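You operate a simulated robot arm through the tools that you are given. There is no shell and no other tool. Be economical: measure what you need, move in short steps, check, and stop when the job is done.

The job below is to be done with a simulated robot arm. You get a single attempt, and the scene is never put back.

## Task
Put things in order on the top of the side table. At the end: the blue sponge from the top of the side table stands where the orange pad stood; the yellow round brush stands where the blue sponge stood; the blue peg from the top of the side table stands on top of the clear rice jar; the orange pad stands on top of the yellow heat stamp; whatever was shut is shut again. Leave all else as you found it, and nothing knocked over.

The check looks at the end state, three seconds after you hand in, the way a careful person would. Anything else that was tipped, shoved, dropped, spilled or broken makes it a failure.

## Robot
A 7-joint arm with a two-finger parallel gripper, fixed in place. Base frame: the origin is at the foot of the arm, x ahead of it, y to its left, z up; the work surface is at about z = 0. Units: cm, rad, N and s.
With the tool pointing down near the work surface it reaches from about 24 to 62 cm from the base axis. Its first joint turns from -1.152 to 1.152 rad. Payload 2.6 kg.
The TCP is the grasp point between the finger pads, 3 cm short of the fingertips. In the tool frame z runs along the fingers and y along their closing line. The gripper opens to 9.4 cm. The fingers are 2.8 cm wide and 1 cm thick; the gripper's body (5 by 9.6 cm) begins 5.5 cm behind the TCP.
Orientation is that of the tool frame in the base frame, as a unit quaternion [w, x, y, z]. With the fingers straight down and closing along the base's y, the tool's x points along the base's -x, its y along +y and its z along -z.

## Interface
- The arm moves only by the tool move_arm. Its argument "series" is a list of rows, each an object (a shift or turn left out is 0, a gripper value left out holds the last) with "hand": the opening in per cent of the stroke, from 0 (shut) to 100 (fully open); "travel": the shift along the tool's x, y, z in cm, a list of three; "rot": the turn, a rotation vector about the tool's x, y, z in rad, a list of three. In form: [{"hand": hand, "travel": [x, y, z], "rot": [wx, wy, wz]}, ...]. A call has 1 to 12 rows; each row is the pose to reach, as a shift and turn from the pose commanded when the call began, along the tool's axes at that moment. A row lasts 0.2 s, in which the tool goes at most 5 cm and 0.15 rad; a call with a longer step from one row to the next is refused whole, and so is a gripper value outside its range. Where a pose cannot be reached the arm comes as near as it can. A force on the tool above 40 N (or 10 N above the force at the start of the call, whichever is more), or a blocked arm, ends the call early, and 0.2 s more pass. Each finger travels about 7.2 cm/s and halts on what it meets, pressing with about 41 N; the grip force reading is that of the motor and also rises with nothing between the fingers. The clock runs only during rows and for 0.2 s after the last one: add rows that repeat a pose to give the fingers time. The reply holds the time, the measured pose of the TCP, the force on the tool along the base axes, the opening and the grip force, in the units named above and with some noise.
- Cameras (640 x 400 px; columns grow to the right, rows downward): "scene" is fixed at [4.39, 43.35, 57.03]; the picture's right is [-0.71, -0.70, 0.00], its down [-0.34, 0.35, -0.87] and it looks along [0.61, -0.62, -0.49] (base axes); focal length 319 px, centre (320, 200). "wrist" rides on the gripper at [7.6, 1.4, -10.3] in the tool frame; the picture's right is [-0.18, 0.98, 0.00], its down [-0.75, -0.14, -0.64] and it looks along [-0.63, -0.12, 0.77] (tool axes); focal length 243 px, centre (320, 200). There is no depth. A picture from a camera that has moved, and an enlarged one, comes with that camera's place and axes in the base frame and with its lens.
- get_image(camera): a new picture of that camera. It takes no simulated time.
- zoom(camera, box): a new picture of the part [left, top, right, bottom] of that camera's present view, enlarged. It takes no simulated time.
- job_done(): hands the job in; it is judged then, once.

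Go step by step. Nothing tells you positions but the pictures and the camera data: compare them with the known pose of the tool, close in by small moves and look again before you grip or let go. The budget is 120 turns and 76 pictures, counting those below and the enlarged ones. Unless the task says otherwise, let go and move clear before handing in, and close with one line.

The tools are called after "Emit:" by a JSON object that holds its "op" and its "data". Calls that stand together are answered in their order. move_arm: Moves the arm, as the interface text tells. Its arguments: {"type":"object","properties":{"series":{"type":"array","items":{"type":"object","properties":{"hand":{"type":"number"},"travel":{"type":"array","items":{"type":"number"}},"rot":{"type":"array","items":{"type":"number"}}}}}},"required":["series"]} The other tools are called the same way: get_image (camera) takes a picture; zoom (camera, box) takes an enlarged picture of a part of a camera's view; job_done () hands the job in.

At the start:

```text
time_s: 0.0
tool_pos: [36.6, -4.83, 37.99]
tcp_rot: [-0.001, 0.0, 1.0, -0.001]
ft_force: [-0.2, 0.5, 0.0]
grip_width: 9.39
grasp_force: 0.0
```

scene: 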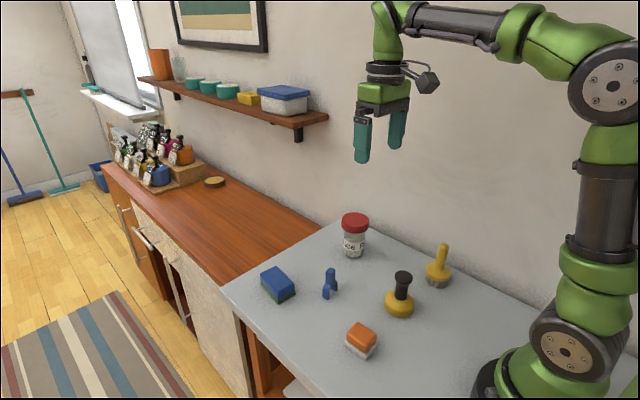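
wrist: 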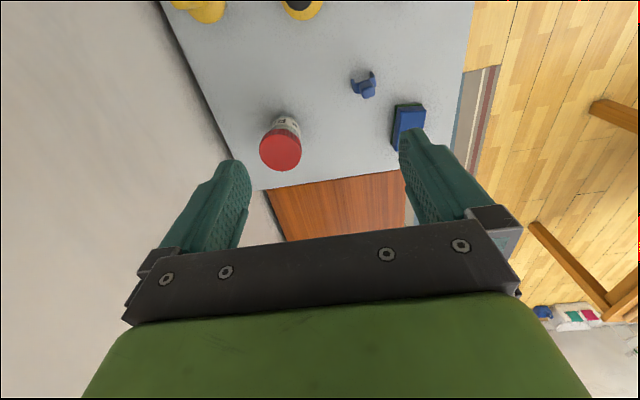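

I see a jar with a red lid, a blue sponge, a blue peg, a yellow item with a black knob, a yellow brush and an orange pad on the grey table top. I'll zoom in to identify and measure them.

Emit:
{"op": "zoom", "data": {"camera": "scene", "box": [320, 200, 480, 300]}}

Emit:
{"op": "zoom", "data": {"camera": "scene", "box": [240, 230, 400, 330]}}

Emit:
{"op": "zoom", "data": {"camera": "scene", "box": [320, 270, 480, 370]}}

Emit:
{"op": "zoom", "data": {"camera": "wrist", "box": [160, 0, 480, 200]}}

```text
4.00 times, centred on (400, 250) of scene
camera zoom: at [4.39, 43.35, 57.03], right [-0.71, -0.7, 0.0], down [-0.34, 0.35, -0.87], along [0.61, -0.62, -0.49], focal length 1277 px, centre (0, 0)
```

zoom: 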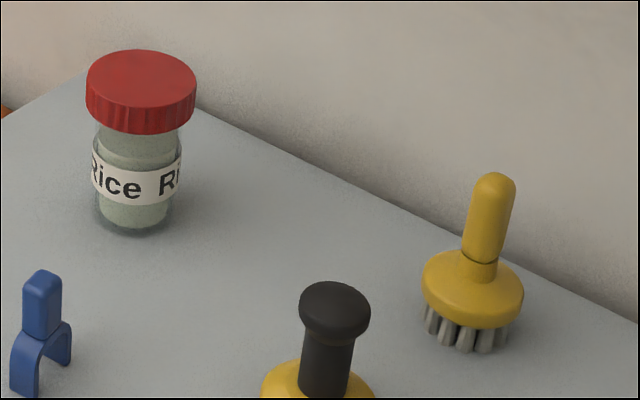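

```text
4.00 times, centred on (320, 280) of scene
camera zoom: at [4.39, 43.35, 57.03], right [-0.71, -0.7, 0.0], down [-0.34, 0.35, -0.87], along [0.61, -0.62, -0.49], focal length 1277 px, centre (320, -120)
```

zoom: 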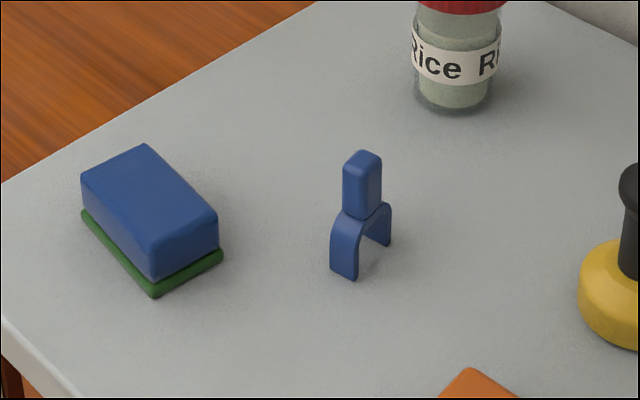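

```text
4.00 times, centred on (400, 320) of scene
camera zoom: at [4.39, 43.35, 57.03], right [-0.71, -0.7, 0.0], down [-0.34, 0.35, -0.87], along [0.61, -0.62, -0.49], focal length 1277 px, centre (0, -280)
```

zoom: 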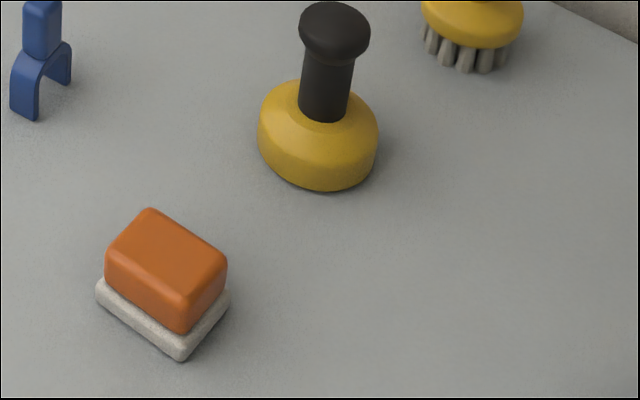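

```text
2.00 times, centred on (320, 100) of wrist
camera zoom: at [28.99, -3.57, 48.27], right [0.18, 0.98, 0.0], down [0.75, -0.14, 0.64], along [0.63, -0.12, -0.77], focal length 485 px, centre (320, 400)
```

zoom: 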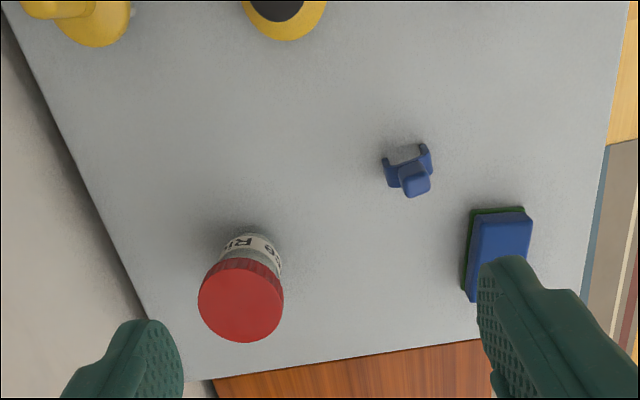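

I've estimated the positions from the scene camera: sponge about (51.7, 10), peg (41.8, 2.2), jar (47.2, -13.5), pad (28, 7.8), stamp (27.5, -6) and brush (25.2, -19). Next I move over the peg to refine its position with the wrist camera.

Emit:
{"op": "move_arm", "data": {"series": [{"hand": 50, "travel": [-1.2, 1.7, 4.4]}, {"hand": 50, "travel": [-2.4, 3.4, 8.8]}, {"hand": 50, "travel": [-3.6, 5, 13]}, {"hand": 50, "travel": [-5.2, 7, 17]}, {"hand": 50, "travel": [-5.2, 7, 18]}, {"hand": 50, "travel": [-5.2, 7, 18]}]}}

Emit:
{"op": "get_image", "data": {"camera": "wrist"}}

Emit:
{"op": "zoom", "data": {"camera": "wrist", "box": [240, 50, 400, 150]}}

```text
time_s: 1.4
tool_pos: [42.03, 2.14, 19.88]
tcp_rot: [0.0, 0.001, 1.0, 0.0]
ft_force: [0.2, 1.2, 0.1]
grip_width: 4.71
grasp_force: 0.0
```

```text
69 pictures are left
camera wrist: at [34.26, 3.49, 30.27], right [0.18, 0.98, 0.0], down [0.75, -0.14, 0.64], along [0.63, -0.12, -0.77], focal length 243 px, centre (320, 200)
```

wrist: 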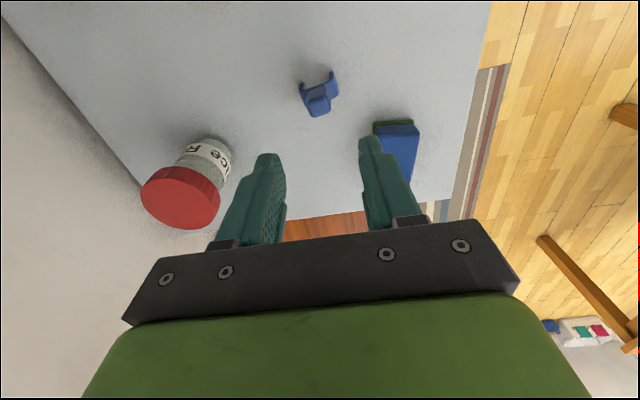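

```text
4.00 times, centred on (320, 100) of wrist
camera zoom: at [34.26, 3.49, 30.27], right [0.18, 0.98, 0.0], down [0.75, -0.14, 0.64], along [0.63, -0.12, -0.77], focal length 970 px, centre (320, 600)
```

zoom: 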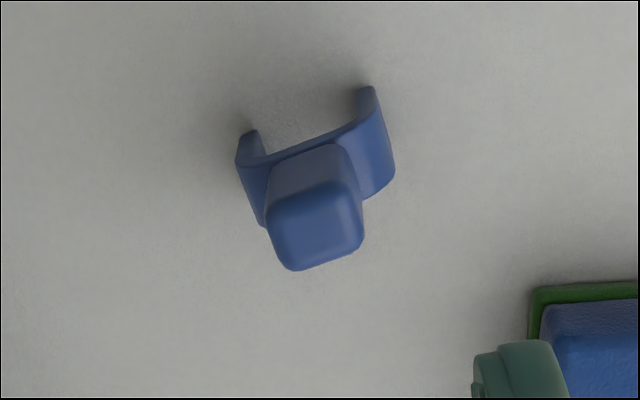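

The peg's top is at about (41.85, 1.95, 7.7), yawed roughly +9°. I'll rotate to match, lower straight down and grip the stem.

Emit:
{"op": "move_arm", "data": {"series": [{"hand": 50, "travel": [0, -0.14, 3], "rot": [0, 0, -0.08]}, {"hand": 50, "travel": [0, -0.14, 6.5], "rot": [0, 0, -0.15]}, {"hand": 50, "travel": [0, -0.14, 9.5], "rot": [0, 0, -0.15]}, {"hand": 50, "travel": [0, -0.14, 11], "rot": [0, 0, -0.15]}, {"hand": 50, "travel": [0, -0.14, 12], "rot": [0, 0, -0.15]}, {"hand": 50, "travel": [0, -0.14, 12], "rot": [0, 0, -0.15]}]}}

Emit:
{"op": "zoom", "data": {"camera": "wrist", "box": [200, 80, 440, 230]}}

Emit:
{"op": "zoom", "data": {"camera": "scene", "box": [240, 200, 400, 300]}}

```text
time_s: 2.8
tool_pos: [41.79, 1.78, 8.23]
tcp_rot: [0.001, -0.075, 0.997, 0.0]
ft_force: [1.2, -0.3, 0.2]
grip_width: 4.69
grasp_force: 0.1
```

```text
2.67 times, centred on (320, 155) of wrist
camera zoom: at [34.05, 2.05, 18.34], right [0.04, 1.0, 0.0], down [0.77, -0.03, 0.64], along [0.64, -0.02, -0.77], focal length 647 px, centre (320, 320)
```

zoom: 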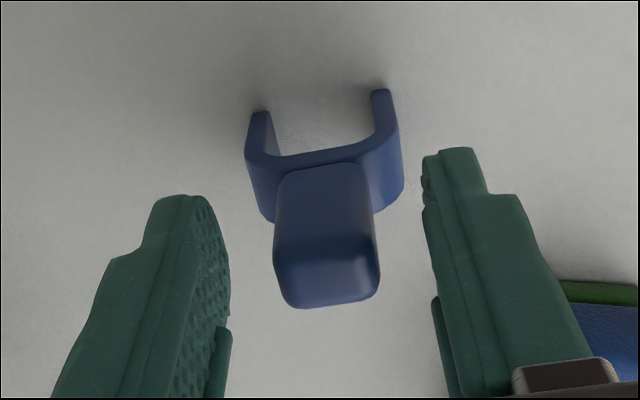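

```text
4.00 times, centred on (320, 250) of scene
camera zoom: at [4.39, 43.35, 57.03], right [-0.71, -0.7, 0.0], down [-0.34, 0.35, -0.87], along [0.61, -0.62, -0.49], focal length 1277 px, centre (320, 0)
```

zoom: 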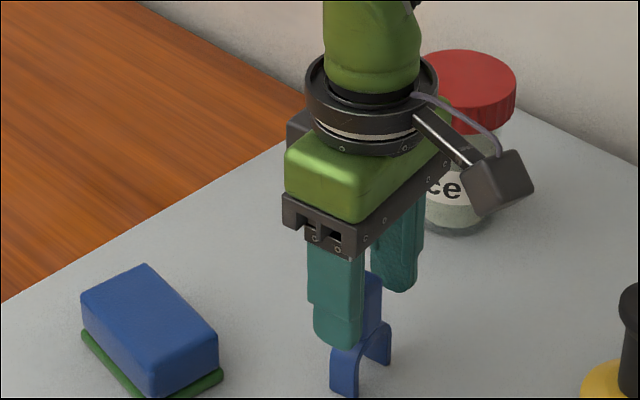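

The peg is well centred between the fingers. I'll lower slightly, close and lift a little.

Emit:
{"op": "move_arm", "data": {"series": [{"hand": 50, "travel": [0, 0, 0.5]}, {"hand": 10, "travel": [0, 0, 0.5]}, {"hand": 10, "travel": [0, 0, 0.5]}, {"hand": 10, "travel": [0, 0, 0.5]}, {"hand": 10, "travel": [0, 0, 0.5]}]}}

```text
time_s: 4.0
tool_pos: [41.76, 1.83, 7.56]
tcp_rot: [0.0, -0.075, 0.997, 0.0]
ft_force: [0.3, -0.6, 0.3]
grip_width: 2.25
grasp_force: 41.2
```

The grip holds at 2.25 cm. I lift and move partway toward the jar for a measurement.

Emit:
{"op": "move_arm", "data": {"series": [{"hand": 10, "travel": [0, 0, -3]}, {"hand": 10, "travel": [0, 0, -7.5]}, {"hand": 10, "travel": [0, 0, -12]}, {"hand": 10, "travel": [0, 0, -16]}, {"hand": 10, "travel": [0, -4, -16]}, {"hand": 10, "travel": [0, -8, -16]}, {"hand": 10, "travel": [0, -9, -16]}, {"hand": 10, "travel": [0, -9, -16]}]}}

Emit:
{"op": "get_image", "data": {"camera": "wrist"}}

Emit:
{"op": "get_image", "data": {"camera": "scene"}}

```text
time_s: 5.8
tool_pos: [43.23, -7.17, 23.54]
tcp_rot: [0.001, -0.075, 0.997, 0.0]
ft_force: [-0.4, 0.6, -0.3]
grip_width: 2.24
grasp_force: 40.8
```

```text
65 pictures are left
camera wrist: at [35.43, -6.97, 33.82], right [0.04, 1.0, 0.0], down [0.77, -0.03, 0.64], along [0.64, -0.02, -0.77], focal length 243 px, centre (320, 200)
```

wrist: 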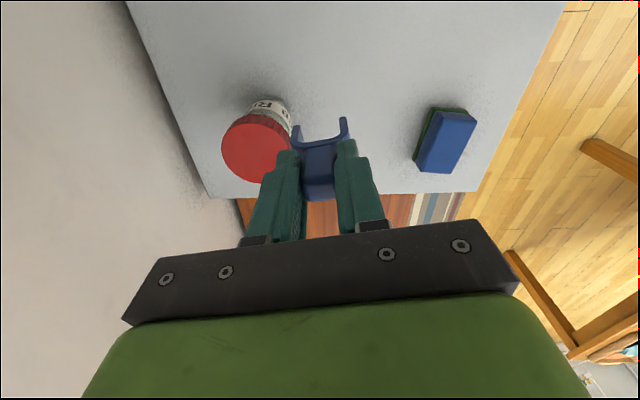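

```text
64 pictures are left
```

scene: 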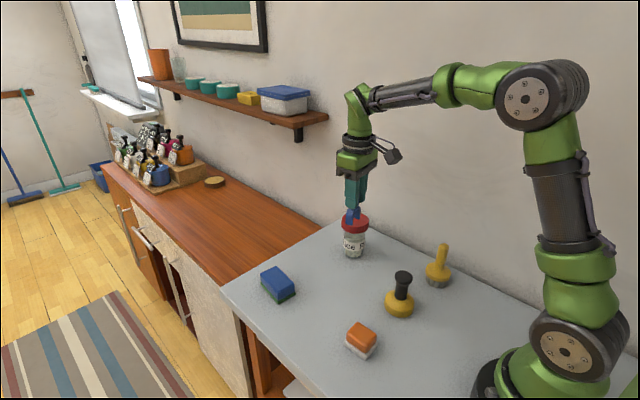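

The lid centre reads (47.25, -13.75, 11.5) from both cameras. I move above it and check before lowering.

Emit:
{"op": "move_arm", "data": {"series": [{"hand": 10, "travel": [-1.5, -3.5, 0]}, {"hand": 10, "travel": [-2.99, -7.03, 0]}, {"hand": 10, "travel": [-2.99, -7.03, 2.5]}, {"hand": 10, "travel": [-2.99, -7.03, 2.5]}]}}

Emit:
{"op": "zoom", "data": {"camera": "wrist", "box": [200, 80, 440, 230]}}

Emit:
{"op": "zoom", "data": {"camera": "scene", "box": [300, 160, 420, 260]}}

```text
time_s: 6.8
tool_pos: [47.08, -13.55, 20.92]
tcp_rot: [0.0, -0.075, 0.997, 0.0]
ft_force: [-0.3, 0.5, 0.1]
grip_width: 2.25
grasp_force: 40.5
```

```text
2.67 times, centred on (320, 155) of wrist
camera zoom: at [39.37, -13.36, 31.3], right [0.04, 1.0, 0.0], down [0.77, -0.03, 0.64], along [0.64, -0.02, -0.77], focal length 647 px, centre (320, 320)
```

zoom: 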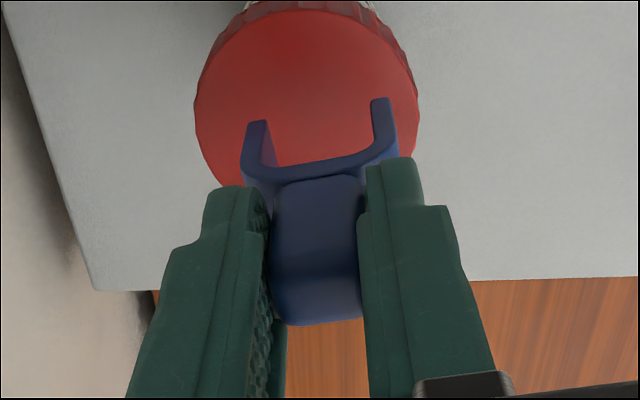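

```text
4.00 times, centred on (360, 210) of scene
camera zoom: at [4.39, 43.35, 57.03], right [-0.71, -0.7, 0.0], down [-0.34, 0.35, -0.87], along [0.61, -0.62, -0.49], focal length 1277 px, centre (160, 160)
```

zoom: 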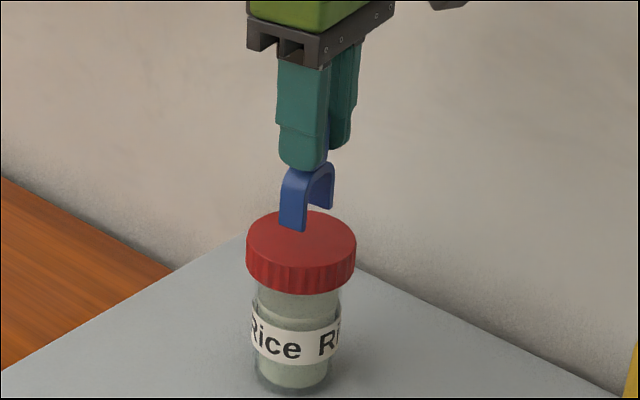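

The peg is nearly centred over the lid. I nudge y by -0.2 and lower gently until contact.

Emit:
{"op": "move_arm", "data": {"series": [{"hand": 10, "travel": [0, -0.2, 0.8]}, {"hand": 10, "travel": [0, -0.2, 1.5]}, {"hand": 10, "travel": [0, -0.2, 1.7]}, {"hand": 10, "travel": [0, -0.2, 1.7]}]}}

Emit:
{"op": "zoom", "data": {"camera": "scene", "box": [315, 180, 395, 230]}}

```text
time_s: 7.8
tool_pos: [47.1, -13.75, 19.4]
tcp_rot: [-0.001, -0.075, 0.997, 0.0]
ft_force: [1.4, 0.0, -0.3]
grip_width: 2.25
grasp_force: 41.3
```

```text
8.00 times, centred on (355, 205) of scene
camera zoom: at [4.39, 43.35, 57.03], right [-0.71, -0.7, 0.0], down [-0.34, 0.35, -0.87], along [0.61, -0.62, -0.49], focal length 2553 px, centre (40, 160)
```

zoom: 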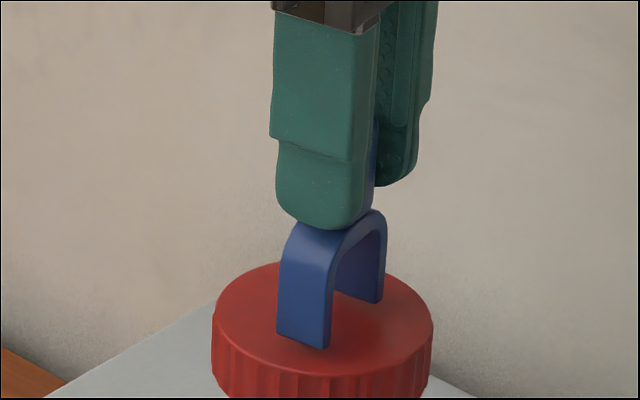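

Emit:
{"op": "move_arm", "data": {"series": [{"hand": 10, "travel": [0, 0, 0.1]}, {"hand": 10, "travel": [0, 0, 0.2]}, {"hand": 10, "travel": [0, 0, 0.2]}]}}

Emit:
{"op": "move_arm", "data": {"series": [{"hand": 10, "travel": [0, 0, 0.1]}, {"hand": 10, "travel": [0, 0, 0.2]}, {"hand": 10, "travel": [0, 0, 0.2]}]}}

```text
time_s: 8.6
tool_pos: [47.1, -13.64, 19.05]
tcp_rot: [0.0, -0.076, 0.997, 0.0]
ft_force: [-0.1, 0.6, -0.4]
grip_width: 2.24
grasp_force: 40.9
```

```text
time_s: 9.4
tool_pos: [47.14, -13.69, 18.89]
tcp_rot: [0.002, -0.075, 0.997, 0.0]
ft_force: [-0.4, 0.4, 3.6]
grip_width: 2.23
grasp_force: 41.3
```

There is contact with the lid (3.6 N), so I release and rise.

Emit:
{"op": "move_arm", "data": {"series": [{"hand": 32, "travel": [0, 0, 0]}, {"hand": 45, "travel": [0, 0, 0]}, {"hand": 50, "travel": [0, 0, 0]}, {"hand": 50, "travel": [0, 0, -2]}, {"hand": 50, "travel": [0, 0, -6]}, {"hand": 50, "travel": [0, 0, -10]}]}}

Emit:
{"op": "zoom", "data": {"camera": "scene", "box": [315, 180, 395, 230]}}

```text
time_s: 10.8
tool_pos: [47.35, -13.49, 28.8]
tcp_rot: [0.0, -0.075, 0.997, 0.001]
ft_force: [-0.3, 0.0, 0.1]
grip_width: 4.71
grasp_force: 0.0
```

```text
8.00 times, centred on (355, 205) of scene
camera zoom: at [4.39, 43.35, 57.03], right [-0.71, -0.7, 0.0], down [-0.34, 0.35, -0.87], along [0.61, -0.62, -0.49], focal length 2553 px, centre (40, 160)
```

zoom: 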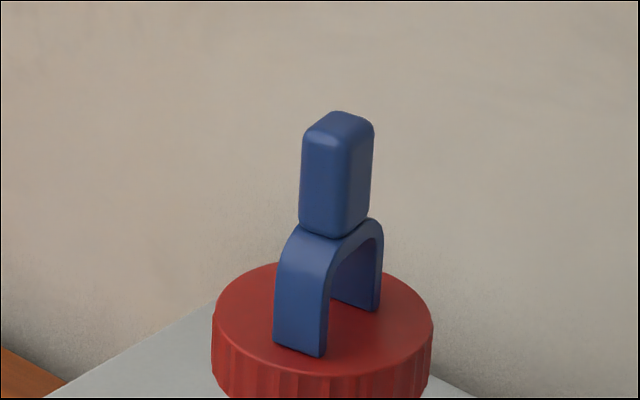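

The peg stands upright on the jar. Now I go to view the pad and stamp from around (28, 1, 22).

Emit:
{"op": "move_arm", "data": {"series": [{"hand": 50, "travel": [2.8, 2.9, 0], "rot": [0, 0, 0.05]}, {"hand": 50, "travel": [5.6, 5.8, 0], "rot": [0, 0, 0.1]}, {"hand": 70, "travel": [8.4, 8.7, 1], "rot": [0, 0, 0.15]}, {"hand": 70, "travel": [11.2, 11.6, 3], "rot": [0, 0, 0.15]}, {"hand": 70, "travel": [14, 14.5, 5], "rot": [0, 0, 0.15]}, {"hand": 70, "travel": [16.8, 17.4, 7], "rot": [0, 0, 0.15]}, {"hand": 70, "travel": [16.8, 17.4, 7], "rot": [0, 0, 0.15]}, {"hand": 70, "travel": [16.8, 17.4, 7], "rot": [0, 0, 0.15]}]}}

Emit:
{"op": "get_image", "data": {"camera": "wrist"}}

```text
time_s: 12.6
tool_pos: [28.09, 1.1, 21.89]
tcp_rot: [0.0, 0.0, 1.0, 0.0]
ft_force: [0.2, 0.3, -0.1]
grip_width: 6.58
grasp_force: 0.1
```

```text
59 pictures are left
camera wrist: at [20.5, 2.43, 32.25], right [0.18, 0.98, 0.0], down [0.75, -0.14, 0.64], along [0.63, -0.12, -0.77], focal length 243 px, centre (320, 200)
```

wrist: 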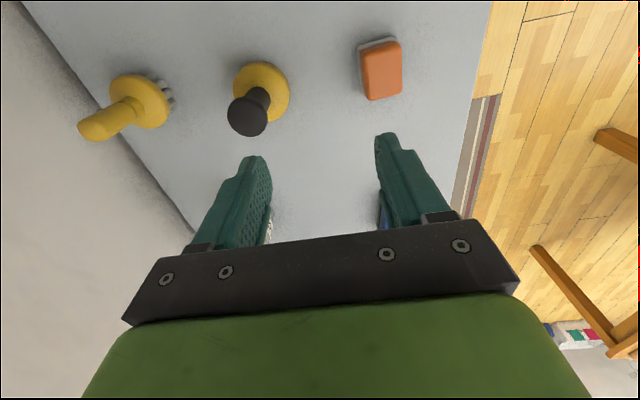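

All three near objects are visible, so I zoom for accurate pixels.

Emit:
{"op": "zoom", "data": {"camera": "wrist", "box": [200, 40, 360, 140]}}

Emit:
{"op": "zoom", "data": {"camera": "wrist", "box": [300, 20, 460, 120]}}

Emit:
{"op": "zoom", "data": {"camera": "wrist", "box": [60, 50, 220, 150]}}

```text
4.00 times, centred on (280, 90) of wrist
camera zoom: at [20.5, 2.43, 32.25], right [0.18, 0.98, 0.0], down [0.75, -0.14, 0.64], along [0.63, -0.12, -0.77], focal length 970 px, centre (480, 640)
```

zoom: 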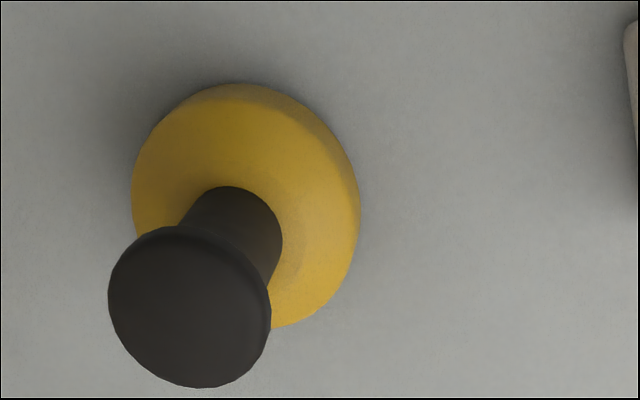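

```text
4.00 times, centred on (380, 70) of wrist
camera zoom: at [20.5, 2.43, 32.25], right [0.18, 0.98, 0.0], down [0.75, -0.14, 0.64], along [0.63, -0.12, -0.77], focal length 970 px, centre (80, 720)
```

zoom: 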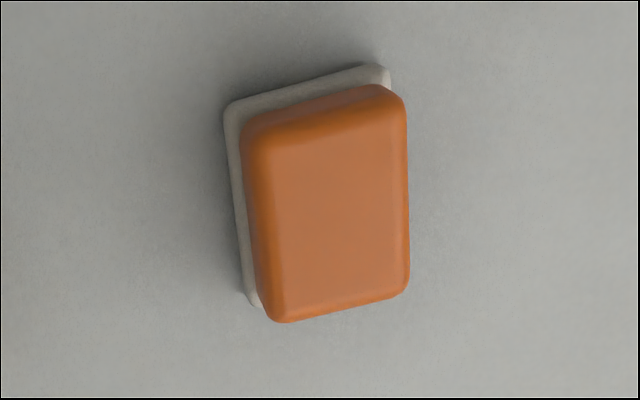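

```text
4.00 times, centred on (140, 100) of wrist
camera zoom: at [20.5, 2.43, 32.25], right [0.18, 0.98, 0.0], down [0.75, -0.14, 0.64], along [0.63, -0.12, -0.77], focal length 970 px, centre (1040, 600)
```

zoom: 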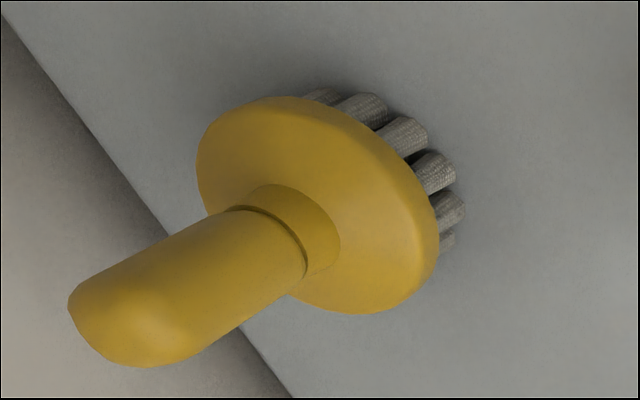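

Refined: pad (27.9, 7.95) and stamp axis (27.8, -6.05) with its top at about 9.4. I move over the pad to z=8 and look again.

Emit:
{"op": "move_arm", "data": {"series": [{"hand": 70, "travel": [0.1, 3.5, 2]}, {"hand": 70, "travel": [0.2, 6.9, 5]}, {"hand": 70, "travel": [0.2, 6.9, 9.5]}, {"hand": 70, "travel": [0.2, 6.9, 13.5]}, {"hand": 70, "travel": [0.2, 6.9, 14.5]}, {"hand": 70, "travel": [0.2, 6.9, 14.5]}]}}

Emit:
{"op": "zoom", "data": {"camera": "wrist", "box": [200, 40, 440, 190]}}

Emit:
{"op": "zoom", "data": {"camera": "scene", "box": [300, 270, 460, 370]}}

```text
time_s: 14.0
tool_pos: [27.72, 8.0, 7.48]
tcp_rot: [-0.001, 0.0, 1.0, 0.0]
ft_force: [-0.9, 0.5, -0.3]
grip_width: 6.56
grasp_force: 0.1
```

```text
2.67 times, centred on (320, 115) of wrist
camera zoom: at [20.11, 9.34, 17.75], right [0.18, 0.98, 0.0], down [0.75, -0.14, 0.64], along [0.63, -0.12, -0.77], focal length 647 px, centre (320, 427)
```

zoom: 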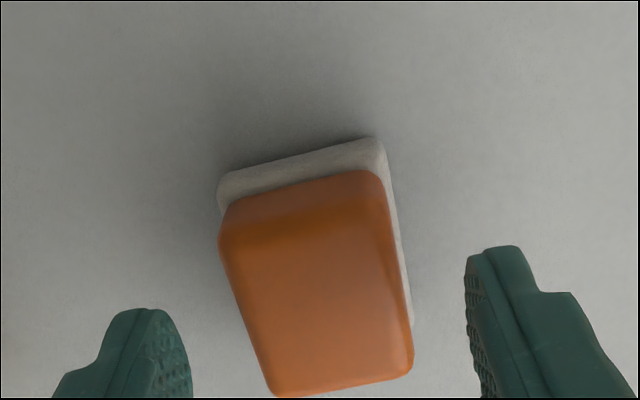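

```text
4.00 times, centred on (380, 320) of scene
camera zoom: at [4.39, 43.35, 57.03], right [-0.71, -0.7, 0.0], down [-0.34, 0.35, -0.87], along [0.61, -0.62, -0.49], focal length 1277 px, centre (80, -280)
```

zoom: 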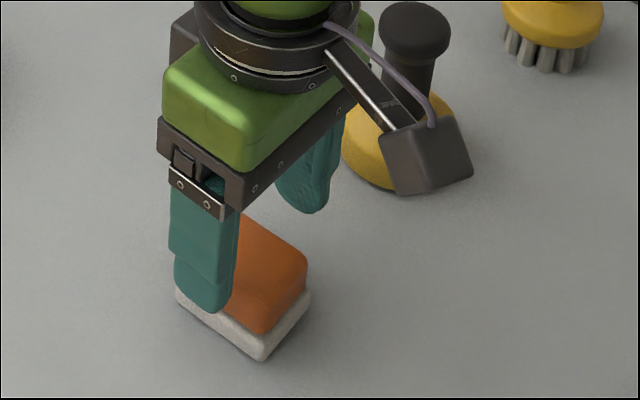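

I correct x by +0.25 and y by -0.1, lower to z≈4.2 and grip the orange part.

Emit:
{"op": "move_arm", "data": {"series": [{"hand": 70, "travel": [-0.25, -0.1, 1.5]}, {"hand": 70, "travel": [-0.25, -0.1, 3]}, {"hand": 70, "travel": [-0.25, -0.1, 3.25]}, {"hand": 70, "travel": [-0.25, -0.1, 3.25]}, {"hand": 30, "travel": [-0.25, -0.1, 3.25]}, {"hand": 20, "travel": [-0.25, -0.1, 3.25]}, {"hand": 20, "travel": [-0.25, -0.1, 3.25]}, {"hand": 20, "travel": [-0.25, -0.1, 3.25]}]}}

Emit:
{"op": "zoom", "data": {"camera": "scene", "box": [300, 270, 460, 370]}}

```text
time_s: 15.8
tool_pos: [28.04, 7.97, 4.11]
tcp_rot: [0.0, 0.0, 1.0, 0.0]
ft_force: [0.1, -0.9, -0.3]
grip_width: 4.42
grasp_force: 40.8
```

```text
4.00 times, centred on (380, 320) of scene
camera zoom: at [4.39, 43.35, 57.03], right [-0.71, -0.7, 0.0], down [-0.34, 0.35, -0.87], along [0.61, -0.62, -0.49], focal length 1277 px, centre (80, -280)
```

zoom: 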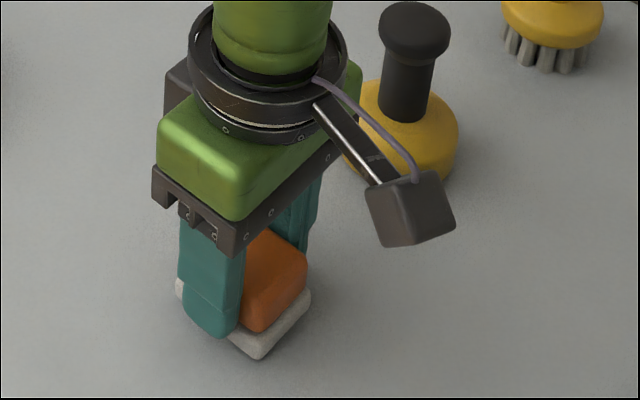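

Pad gripped (4.4 cm). I lift it straight up and carry it above the stamp.

Emit:
{"op": "move_arm", "data": {"series": [{"hand": 20, "travel": [0, 0, -3]}, {"hand": 20, "travel": [0, 0, -7.5]}, {"hand": 20, "travel": [0, 0, -12]}, {"hand": 20, "travel": [0.1, -4, -12.5]}, {"hand": 20, "travel": [0.15, -8, -12.5]}, {"hand": 20, "travel": [0.15, -12, -12.5]}, {"hand": 20, "travel": [0.15, -13.9, -12.5]}, {"hand": 20, "travel": [0.15, -13.9, -12.5]}]}}

Emit:
{"op": "zoom", "data": {"camera": "wrist", "box": [200, 40, 440, 190]}}

Emit:
{"op": "zoom", "data": {"camera": "scene", "box": [320, 220, 480, 320]}}

```text
time_s: 17.6
tool_pos: [27.99, -6.08, 16.59]
tcp_rot: [0.0, 0.0, 1.0, 0.0]
ft_force: [0.6, 0.3, 0.5]
grip_width: 1.87
grasp_force: 0.2
```

```text
2.67 times, centred on (320, 115) of wrist
camera zoom: at [20.29, -4.7, 26.93], right [0.18, 0.98, 0.0], down [0.75, -0.14, 0.64], along [0.63, -0.12, -0.77], focal length 647 px, centre (320, 427)
```

zoom: 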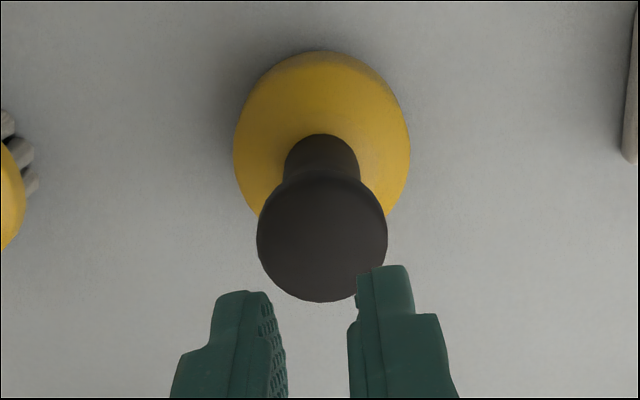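

```text
4.00 times, centred on (400, 270) of scene
camera zoom: at [4.39, 43.35, 57.03], right [-0.71, -0.7, 0.0], down [-0.34, 0.35, -0.87], along [0.61, -0.62, -0.49], focal length 1277 px, centre (0, -80)
```

zoom: 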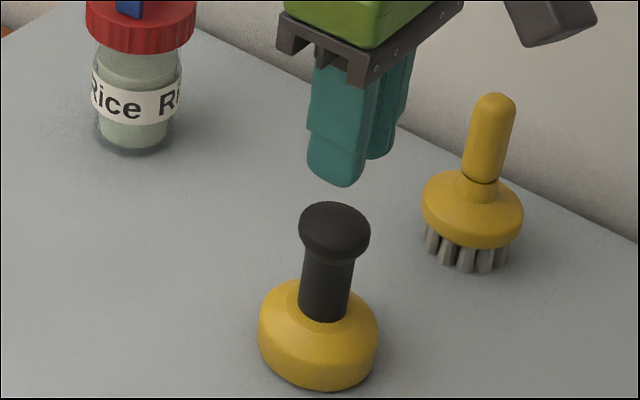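

The pad slipped out of the fingers when lifting; I check where it is now.

Emit:
{"op": "get_image", "data": {"camera": "scene"}}

Emit:
{"op": "zoom", "data": {"camera": "scene", "box": [320, 270, 480, 370]}}

```text
50 pictures are left
```

scene: 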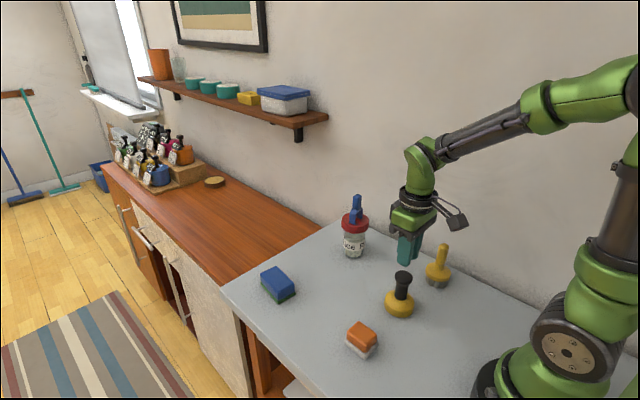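

```text
4.00 times, centred on (400, 320) of scene
camera zoom: at [4.39, 43.35, 57.03], right [-0.71, -0.7, 0.0], down [-0.34, 0.35, -0.87], along [0.61, -0.62, -0.49], focal length 1277 px, centre (0, -280)
```

zoom: 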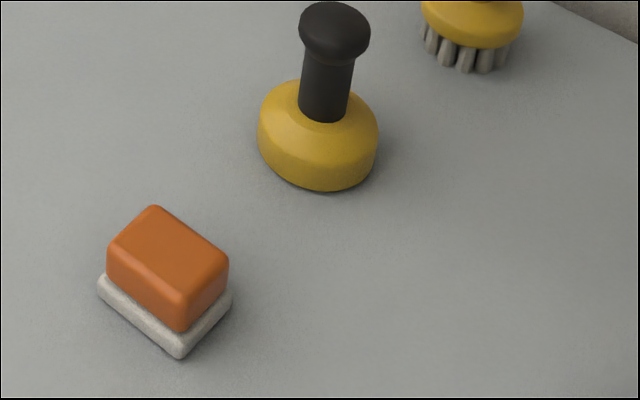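

The pad is still upright at its place, shifted by only about a millimetre, because the fingertips caught the wider white base. I'll retry slightly higher so they close on the orange block only.

Emit:
{"op": "move_arm", "data": {"series": [{"hand": 70, "travel": [-0.1, 3, 0]}, {"hand": 70, "travel": [-0.16, 7.5, 0]}, {"hand": 70, "travel": [-0.16, 12, 0]}, {"hand": 70, "travel": [-0.16, 13.9, 1]}, {"hand": 70, "travel": [-0.16, 13.9, 5]}, {"hand": 70, "travel": [-0.16, 13.9, 9]}, {"hand": 70, "travel": [-0.16, 13.9, 11.5]}, {"hand": 70, "travel": [-0.16, 13.9, 12.2]}, {"hand": 70, "travel": [-0.16, 13.9, 12.2]}]}}

Emit:
{"op": "zoom", "data": {"camera": "wrist", "box": [200, 80, 440, 230]}}

Emit:
{"op": "zoom", "data": {"camera": "scene", "box": [320, 290, 420, 370]}}

```text
time_s: 19.6
tool_pos: [28.22, 7.78, 4.43]
tcp_rot: [0.0, 0.0, 1.0, 0.0]
ft_force: [-0.9, -0.3, 0.2]
grip_width: 6.59
grasp_force: 0.0
```

```text
2.67 times, centred on (320, 155) of wrist
camera zoom: at [20.54, 9.21, 14.76], right [0.18, 0.98, 0.0], down [0.75, -0.14, 0.64], along [0.63, -0.12, -0.77], focal length 647 px, centre (320, 320)
```

zoom: 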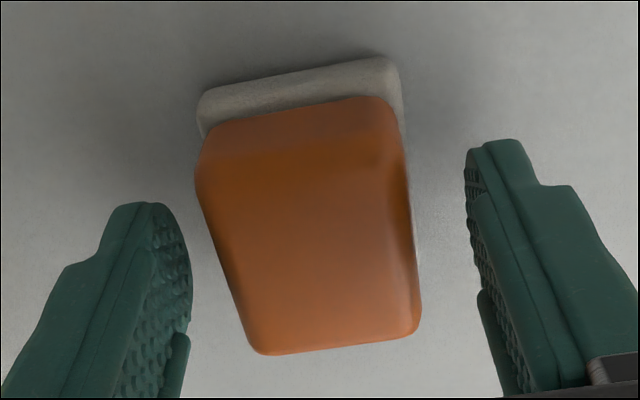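

```text
5.00 times, centred on (370, 330) of scene
camera zoom: at [4.39, 43.35, 57.03], right [-0.71, -0.7, 0.0], down [-0.34, 0.35, -0.87], along [0.61, -0.62, -0.49], focal length 1596 px, centre (70, -450)
```

zoom: 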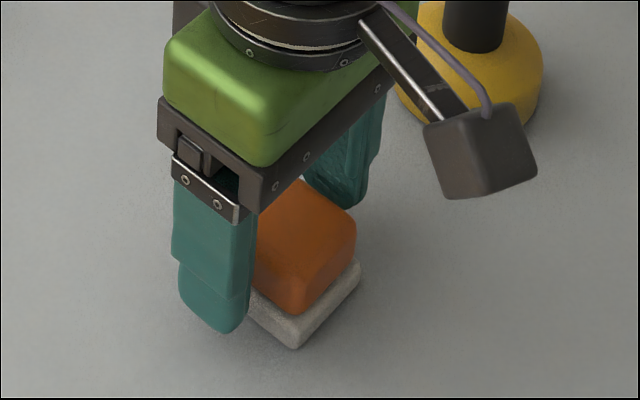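

Emit:
{"op": "move_arm", "data": {"series": [{"hand": 45, "travel": [0, 0, 0]}, {"hand": 30, "travel": [0, 0, 0]}, {"hand": 20, "travel": [0, 0, 0]}, {"hand": 20, "travel": [0, 0, 0]}]}}

Emit:
{"op": "move_arm", "data": {"series": [{"hand": 20, "travel": [0, 0, -0.5]}, {"hand": 20, "travel": [0, 0, -1]}, {"hand": 20, "travel": [0, 0, -1.5]}, {"hand": 20, "travel": [0, 0, -1.5]}]}}

Emit:
{"op": "zoom", "data": {"camera": "scene", "box": [320, 290, 420, 370]}}

```text
time_s: 20.6
tool_pos: [28.12, 7.8, 4.52]
tcp_rot: [-0.001, 0.0, 1.0, 0.0]
ft_force: [0.2, 0.0, 0.7]
grip_width: 3.96
grasp_force: 41.1
```

```text
time_s: 21.6
tool_pos: [28.14, 7.84, 6.1]
tcp_rot: [-0.001, -0.001, 1.0, 0.001]
ft_force: [-0.5, 0.1, -0.5]
grip_width: 3.99
grasp_force: 41.5
```

```text
5.00 times, centred on (370, 330) of scene
camera zoom: at [4.39, 43.35, 57.03], right [-0.71, -0.7, 0.0], down [-0.34, 0.35, -0.87], along [0.61, -0.62, -0.49], focal length 1596 px, centre (70, -450)
```

zoom: 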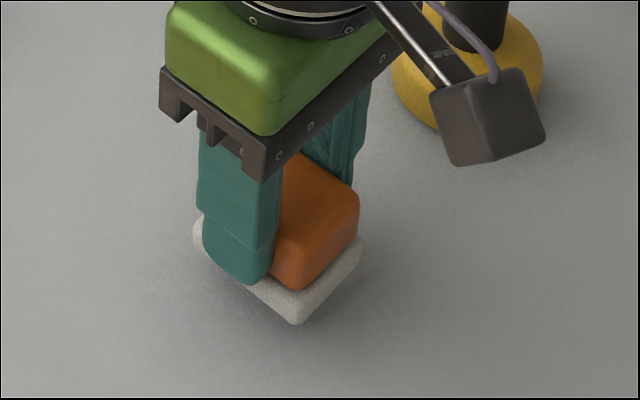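

The pad is held now (3.98 cm on the orange). I lift and carry it over the stamp.

Emit:
{"op": "move_arm", "data": {"series": [{"hand": 20, "travel": [0, 0, -3]}, {"hand": 20, "travel": [0, 0, -7]}, {"hand": 20, "travel": [0, 0, -11]}, {"hand": 20, "travel": [0.1, -4, -11.5]}, {"hand": 20, "travel": [0.2, -8, -11.5]}, {"hand": 20, "travel": [0.2, -12, -11.5]}, {"hand": 20, "travel": [0.2, -13.85, -11.5]}, {"hand": 20, "travel": [0.2, -13.85, -11]}, {"hand": 20, "travel": [0.2, -13.85, -11]}]}}

Emit:
{"op": "zoom", "data": {"camera": "wrist", "box": [200, 40, 440, 190]}}

Emit:
{"op": "zoom", "data": {"camera": "scene", "box": [340, 220, 460, 320]}}

```text
time_s: 23.6
tool_pos: [27.77, -6.02, 17.17]
tcp_rot: [0.0, 0.0, 1.0, 0.0]
ft_force: [0.7, -0.1, 0.2]
grip_width: 3.99
grasp_force: 41.2
```

```text
2.67 times, centred on (320, 115) of wrist
camera zoom: at [20.22, -4.67, 27.35], right [0.18, 0.98, 0.0], down [0.75, -0.14, 0.64], along [0.63, -0.12, -0.77], focal length 647 px, centre (320, 427)
```

zoom: 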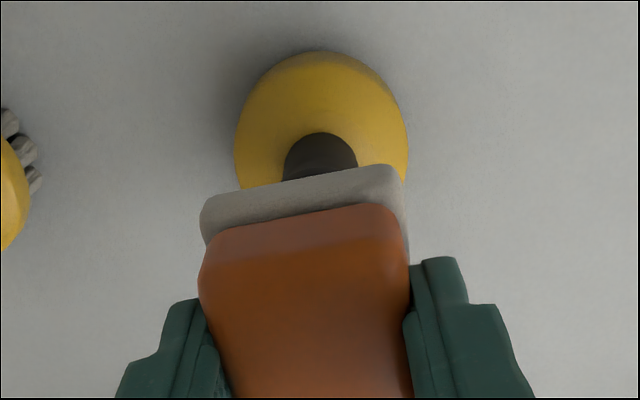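

```text
4.00 times, centred on (400, 270) of scene
camera zoom: at [4.39, 43.35, 57.03], right [-0.71, -0.7, 0.0], down [-0.34, 0.35, -0.87], along [0.61, -0.62, -0.49], focal length 1277 px, centre (0, -80)
```

zoom: 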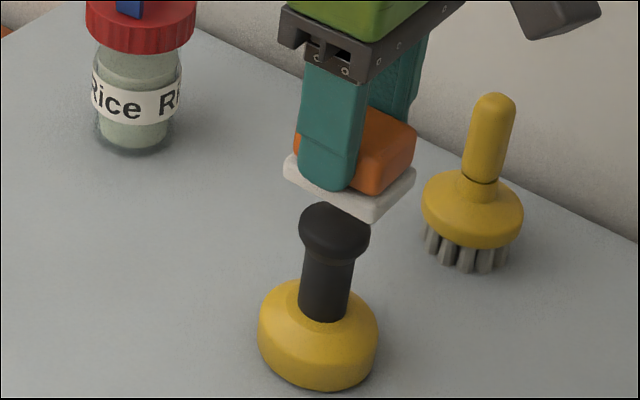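

By the scene camera the pad centre sits about 0.3 cm short in x, so I shift +0.27 and lower close to the knob.

Emit:
{"op": "move_arm", "data": {"series": [{"hand": 20, "travel": [-0.27, 0, 1]}, {"hand": 20, "travel": [-0.27, 0, 2]}, {"hand": 20, "travel": [-0.27, 0, 2.6]}, {"hand": 20, "travel": [-0.27, 0, 2.6]}]}}

Emit:
{"op": "zoom", "data": {"camera": "scene", "box": [360, 240, 440, 290]}}

```text
time_s: 24.6
tool_pos: [28.1, -5.96, 14.38]
tcp_rot: [0.001, 0.0, 1.0, 0.0]
ft_force: [-2.4, -0.2, 6.6]
grip_width: 3.96
grasp_force: 41.3
```

```text
8.00 times, centred on (400, 265) of scene
camera zoom: at [4.39, 43.36, 57.03], right [-0.71, -0.7, 0.0], down [-0.34, 0.35, -0.87], along [0.61, -0.62, -0.49], focal length 2553 px, centre (-320, -320)
```

zoom: 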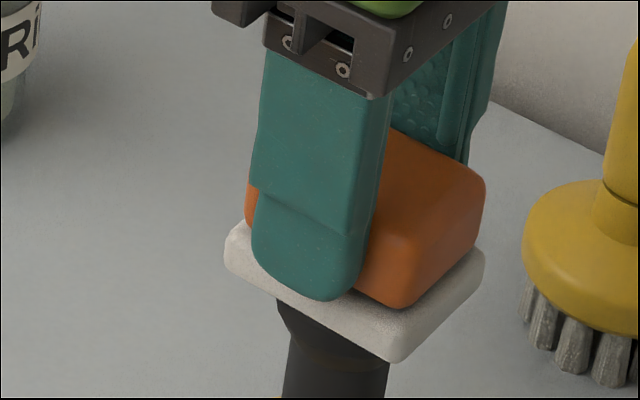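

Contact is made (6.6 N) with the pad well centred over the knob. I release slowly and rise straight up.

Emit:
{"op": "move_arm", "data": {"series": [{"hand": 20, "travel": [0, 0, -0.08]}, {"hand": 44, "travel": [0, 0, -0.08]}, {"hand": 52, "travel": [0, 0, -0.08]}, {"hand": 62, "travel": [0, 0, -0.08]}, {"hand": 62, "travel": [0, 0, -1.5]}, {"hand": 62, "travel": [0, 0, -5]}, {"hand": 62, "travel": [0, 0, -10]}, {"hand": 62, "travel": [0, 0, -12]}]}}

Emit:
{"op": "zoom", "data": {"camera": "scene", "box": [360, 240, 440, 290]}}

```text
time_s: 26.4
tool_pos: [28.22, -5.95, 26.39]
tcp_rot: [0.0, 0.0, 1.0, 0.001]
ft_force: [-0.1, -1.2, 0.5]
grip_width: 5.85
grasp_force: 0.0
```

```text
8.00 times, centred on (400, 265) of scene
camera zoom: at [4.39, 43.35, 57.03], right [-0.71, -0.7, 0.0], down [-0.34, 0.35, -0.87], along [0.61, -0.62, -0.49], focal length 2553 px, centre (-320, -320)
```

zoom: 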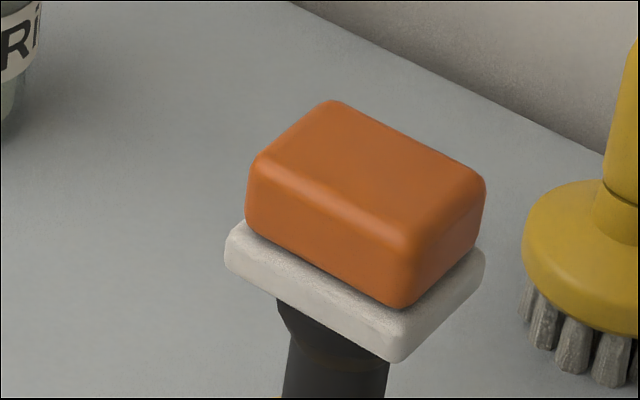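

The pad stands steady on the stamp. Now I go over the sponge at about z=20 for a close look.

Emit:
{"op": "move_arm", "data": {"series": [{"hand": 70, "travel": [-3.4, 2.3, 0]}, {"hand": 70, "travel": [-6.8, 4.6, 0]}, {"hand": 70, "travel": [-10.2, 6.9, 1]}, {"hand": 70, "travel": [-13.6, 9.2, 2]}, {"hand": 70, "travel": [-17, 11.5, 3]}, {"hand": 70, "travel": [-20.4, 13.8, 5]}, {"hand": 70, "travel": [-23.6, 16, 6.5]}, {"hand": 70, "travel": [-23.6, 16, 9]}, {"hand": 70, "travel": [-23.6, 16, 10]}, {"hand": 70, "travel": [-23.6, 16, 10]}]}}

Emit:
{"op": "zoom", "data": {"camera": "wrist", "box": [200, 40, 440, 190]}}

```text
time_s: 28.6
tool_pos: [51.83, 9.89, 16.38]
tcp_rot: [0.0, 0.001, 1.0, 0.0]
ft_force: [0.6, 0.2, 0.0]
grip_width: 6.58
grasp_force: 0.0
```

```text
2.67 times, centred on (320, 115) of wrist
camera zoom: at [44.22, 11.33, 26.68], right [0.18, 0.98, 0.0], down [0.75, -0.14, 0.64], along [0.63, -0.12, -0.77], focal length 647 px, centre (320, 427)
```

zoom: 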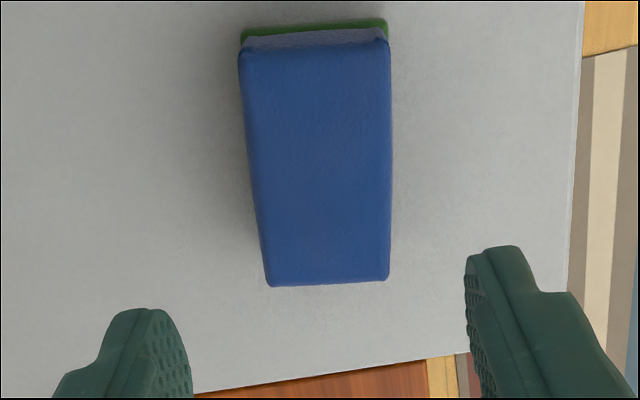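

The sponge centre is about (51.9, 9.95), yawed about -7°. I align, lower to z≈4.4 and check.

Emit:
{"op": "move_arm", "data": {"series": [{"hand": 85, "travel": [-0.05, 0, 3], "rot": [0, 0, 0.12]}, {"hand": 85, "travel": [-0.05, 0, 6.5], "rot": [0, 0, 0.12]}, {"hand": 85, "travel": [-0.05, 0, 9.5], "rot": [0, 0, 0.12]}, {"hand": 85, "travel": [-0.05, 0, 11.5], "rot": [0, 0, 0.12]}, {"hand": 85, "travel": [-0.05, 0, 12], "rot": [0, 0, 0.12]}, {"hand": 85, "travel": [-0.05, 0, 12], "rot": [0, 0, 0.12]}]}}

Emit:
{"op": "zoom", "data": {"camera": "wrist", "box": [160, 40, 480, 240]}}

Emit:
{"op": "zoom", "data": {"camera": "scene", "box": [220, 220, 340, 320]}}

```text
time_s: 30.0
tool_pos: [51.65, 10.0, 4.35]
tcp_rot: [0.0, 0.06, 0.998, 0.0]
ft_force: [0.8, 0.2, -0.5]
grip_width: 7.99
grasp_force: 0.1
```

```text
2.00 times, centred on (320, 140) of wrist
camera zoom: at [44.4, 12.18, 14.61], right [0.3, 0.95, 0.0], down [0.73, -0.23, 0.64], along [0.61, -0.19, -0.77], focal length 485 px, centre (320, 320)
```

zoom: 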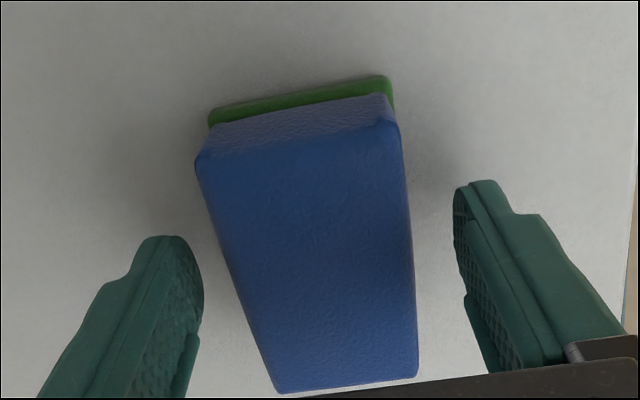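

```text
4.00 times, centred on (280, 270) of scene
camera zoom: at [4.39, 43.35, 57.03], right [-0.71, -0.7, 0.0], down [-0.34, 0.35, -0.87], along [0.61, -0.62, -0.49], focal length 1277 px, centre (480, -80)
```

zoom: 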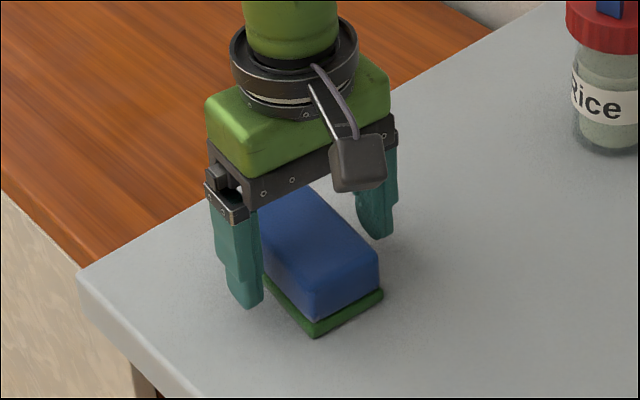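

Emit:
{"op": "move_arm", "data": {"series": [{"hand": 60, "travel": [0, 0, 0]}, {"hand": 40, "travel": [0, 0, 0]}, {"hand": 20, "travel": [0, 0, 0]}, {"hand": 20, "travel": [0, 0, 0]}, {"hand": 20, "travel": [0, 0, 0]}]}}

Emit:
{"op": "move_arm", "data": {"series": [{"hand": 20, "travel": [0, 0, -0.5]}, {"hand": 20, "travel": [0, 0, -1]}, {"hand": 20, "travel": [0, 0, -1.5]}, {"hand": 20, "travel": [0, 0, -1.5]}]}}

Emit:
{"op": "zoom", "data": {"camera": "scene", "box": [220, 220, 340, 320]}}

```text
time_s: 31.2
tool_pos: [51.84, 9.9, 4.44]
tcp_rot: [0.001, 0.061, 0.998, 0.0]
ft_force: [0.0, -0.5, 11.7]
grip_width: 5.04
grasp_force: 41.2
```

```text
time_s: 32.2
tool_pos: [51.92, 10.05, 5.74]
tcp_rot: [0.0, 0.061, 0.998, 0.0]
ft_force: [-0.1, 0.1, 0.2]
grip_width: 5.05
grasp_force: 40.7
```

```text
4.00 times, centred on (280, 270) of scene
camera zoom: at [4.39, 43.35, 57.03], right [-0.71, -0.7, 0.0], down [-0.34, 0.35, -0.87], along [0.61, -0.62, -0.49], focal length 1277 px, centre (480, -80)
```

zoom: 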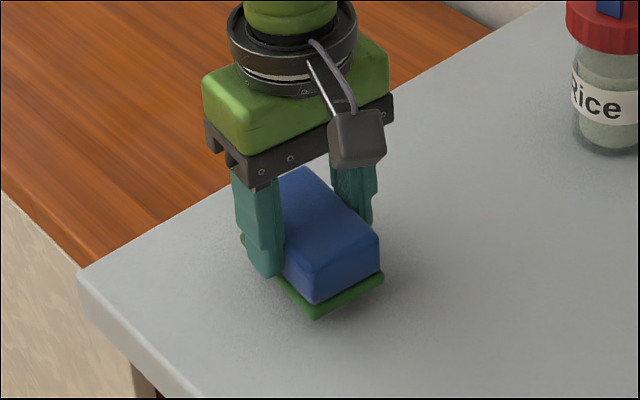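

The sponge is held. I lift, carry it to the pad's old place at (27.95, 7.8) and turn to yaw 0.

Emit:
{"op": "move_arm", "data": {"series": [{"hand": 20, "travel": [0, 0, -4]}, {"hand": 20, "travel": [0, 0, -8]}, {"hand": 20, "travel": [4, -0.85, -8], "rot": [0, 0, -0.03]}, {"hand": 20, "travel": [8, -1.7, -8], "rot": [0, 0, -0.06]}, {"hand": 20, "travel": [12, -2.55, -8], "rot": [0, 0, -0.09]}, {"hand": 20, "travel": [16, -3.4, -8], "rot": [0, 0, -0.12]}, {"hand": 20, "travel": [20, -4.25, -8], "rot": [0, 0, -0.12]}, {"hand": 20, "travel": [23.47, -5, -8], "rot": [0, 0, -0.12]}, {"hand": 20, "travel": [23.47, -5, -5], "rot": [0, 0, -0.12]}, {"hand": 20, "travel": [23.47, -5, -2], "rot": [0, 0, -0.12]}, {"hand": 20, "travel": [23.47, -5, -1], "rot": [0, 0, -0.12]}, {"hand": 20, "travel": [23.47, -5, -1], "rot": [0, 0, -0.12]}]}}

Emit:
{"op": "zoom", "data": {"camera": "scene", "box": [300, 270, 460, 370]}}

Emit:
{"op": "zoom", "data": {"camera": "wrist", "box": [160, 40, 480, 240]}}

```text
time_s: 34.8
tool_pos: [27.75, 7.85, 6.91]
tcp_rot: [0.0, 0.0, 1.0, 0.0]
ft_force: [0.4, 0.5, -0.3]
grip_width: 5.02
grasp_force: 40.7
```

```text
4.00 times, centred on (380, 320) of scene
camera zoom: at [4.39, 43.35, 57.03], right [-0.71, -0.7, 0.0], down [-0.34, 0.35, -0.87], along [0.61, -0.62, -0.49], focal length 1277 px, centre (80, -280)
```

zoom: 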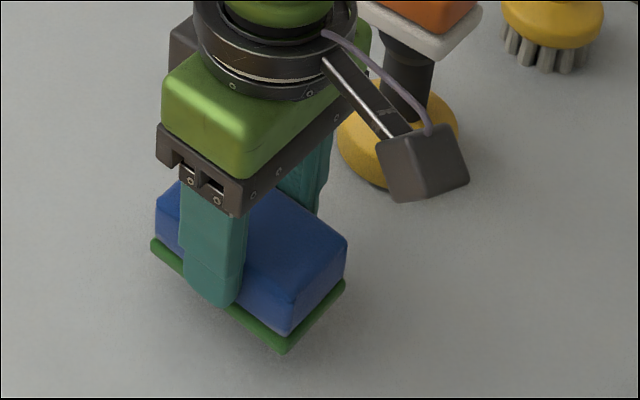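

```text
2.00 times, centred on (320, 140) of wrist
camera zoom: at [20.24, 9.22, 17.13], right [0.18, 0.98, 0.0], down [0.75, -0.14, 0.64], along [0.63, -0.12, -0.77], focal length 485 px, centre (320, 320)
```

zoom: 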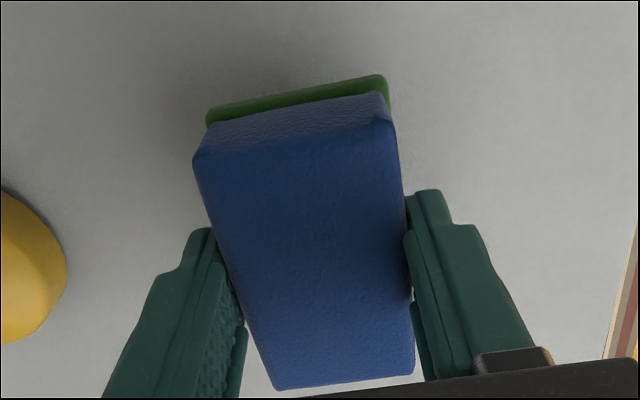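

The sponge centre reads (28.0, 7.8), on target. I lower it.

Emit:
{"op": "move_arm", "data": {"series": [{"hand": 20, "travel": [0, 0, 1]}, {"hand": 20, "travel": [0, 0, 1.9]}, {"hand": 20, "travel": [0, 0, 2.2]}, {"hand": 20, "travel": [0, 0, 2.2]}]}}

Emit:
{"op": "move_arm", "data": {"series": [{"hand": 20, "travel": [0, 0, 0.1]}, {"hand": 20, "travel": [0, 0, 0.15]}, {"hand": 20, "travel": [0, 0, 0.15]}]}}

```text
time_s: 35.8
tool_pos: [27.91, 7.75, 4.6]
tcp_rot: [0.001, -0.001, 1.0, 0.001]
ft_force: [-0.2, 0.2, 0.1]
grip_width: 5.08
grasp_force: 41.3
```

```text
time_s: 36.6
tool_pos: [27.85, 7.89, 4.45]
tcp_rot: [-0.001, 0.0, 1.0, 0.0]
ft_force: [-0.6, 0.4, 1.1]
grip_width: 5.04
grasp_force: 40.6
```

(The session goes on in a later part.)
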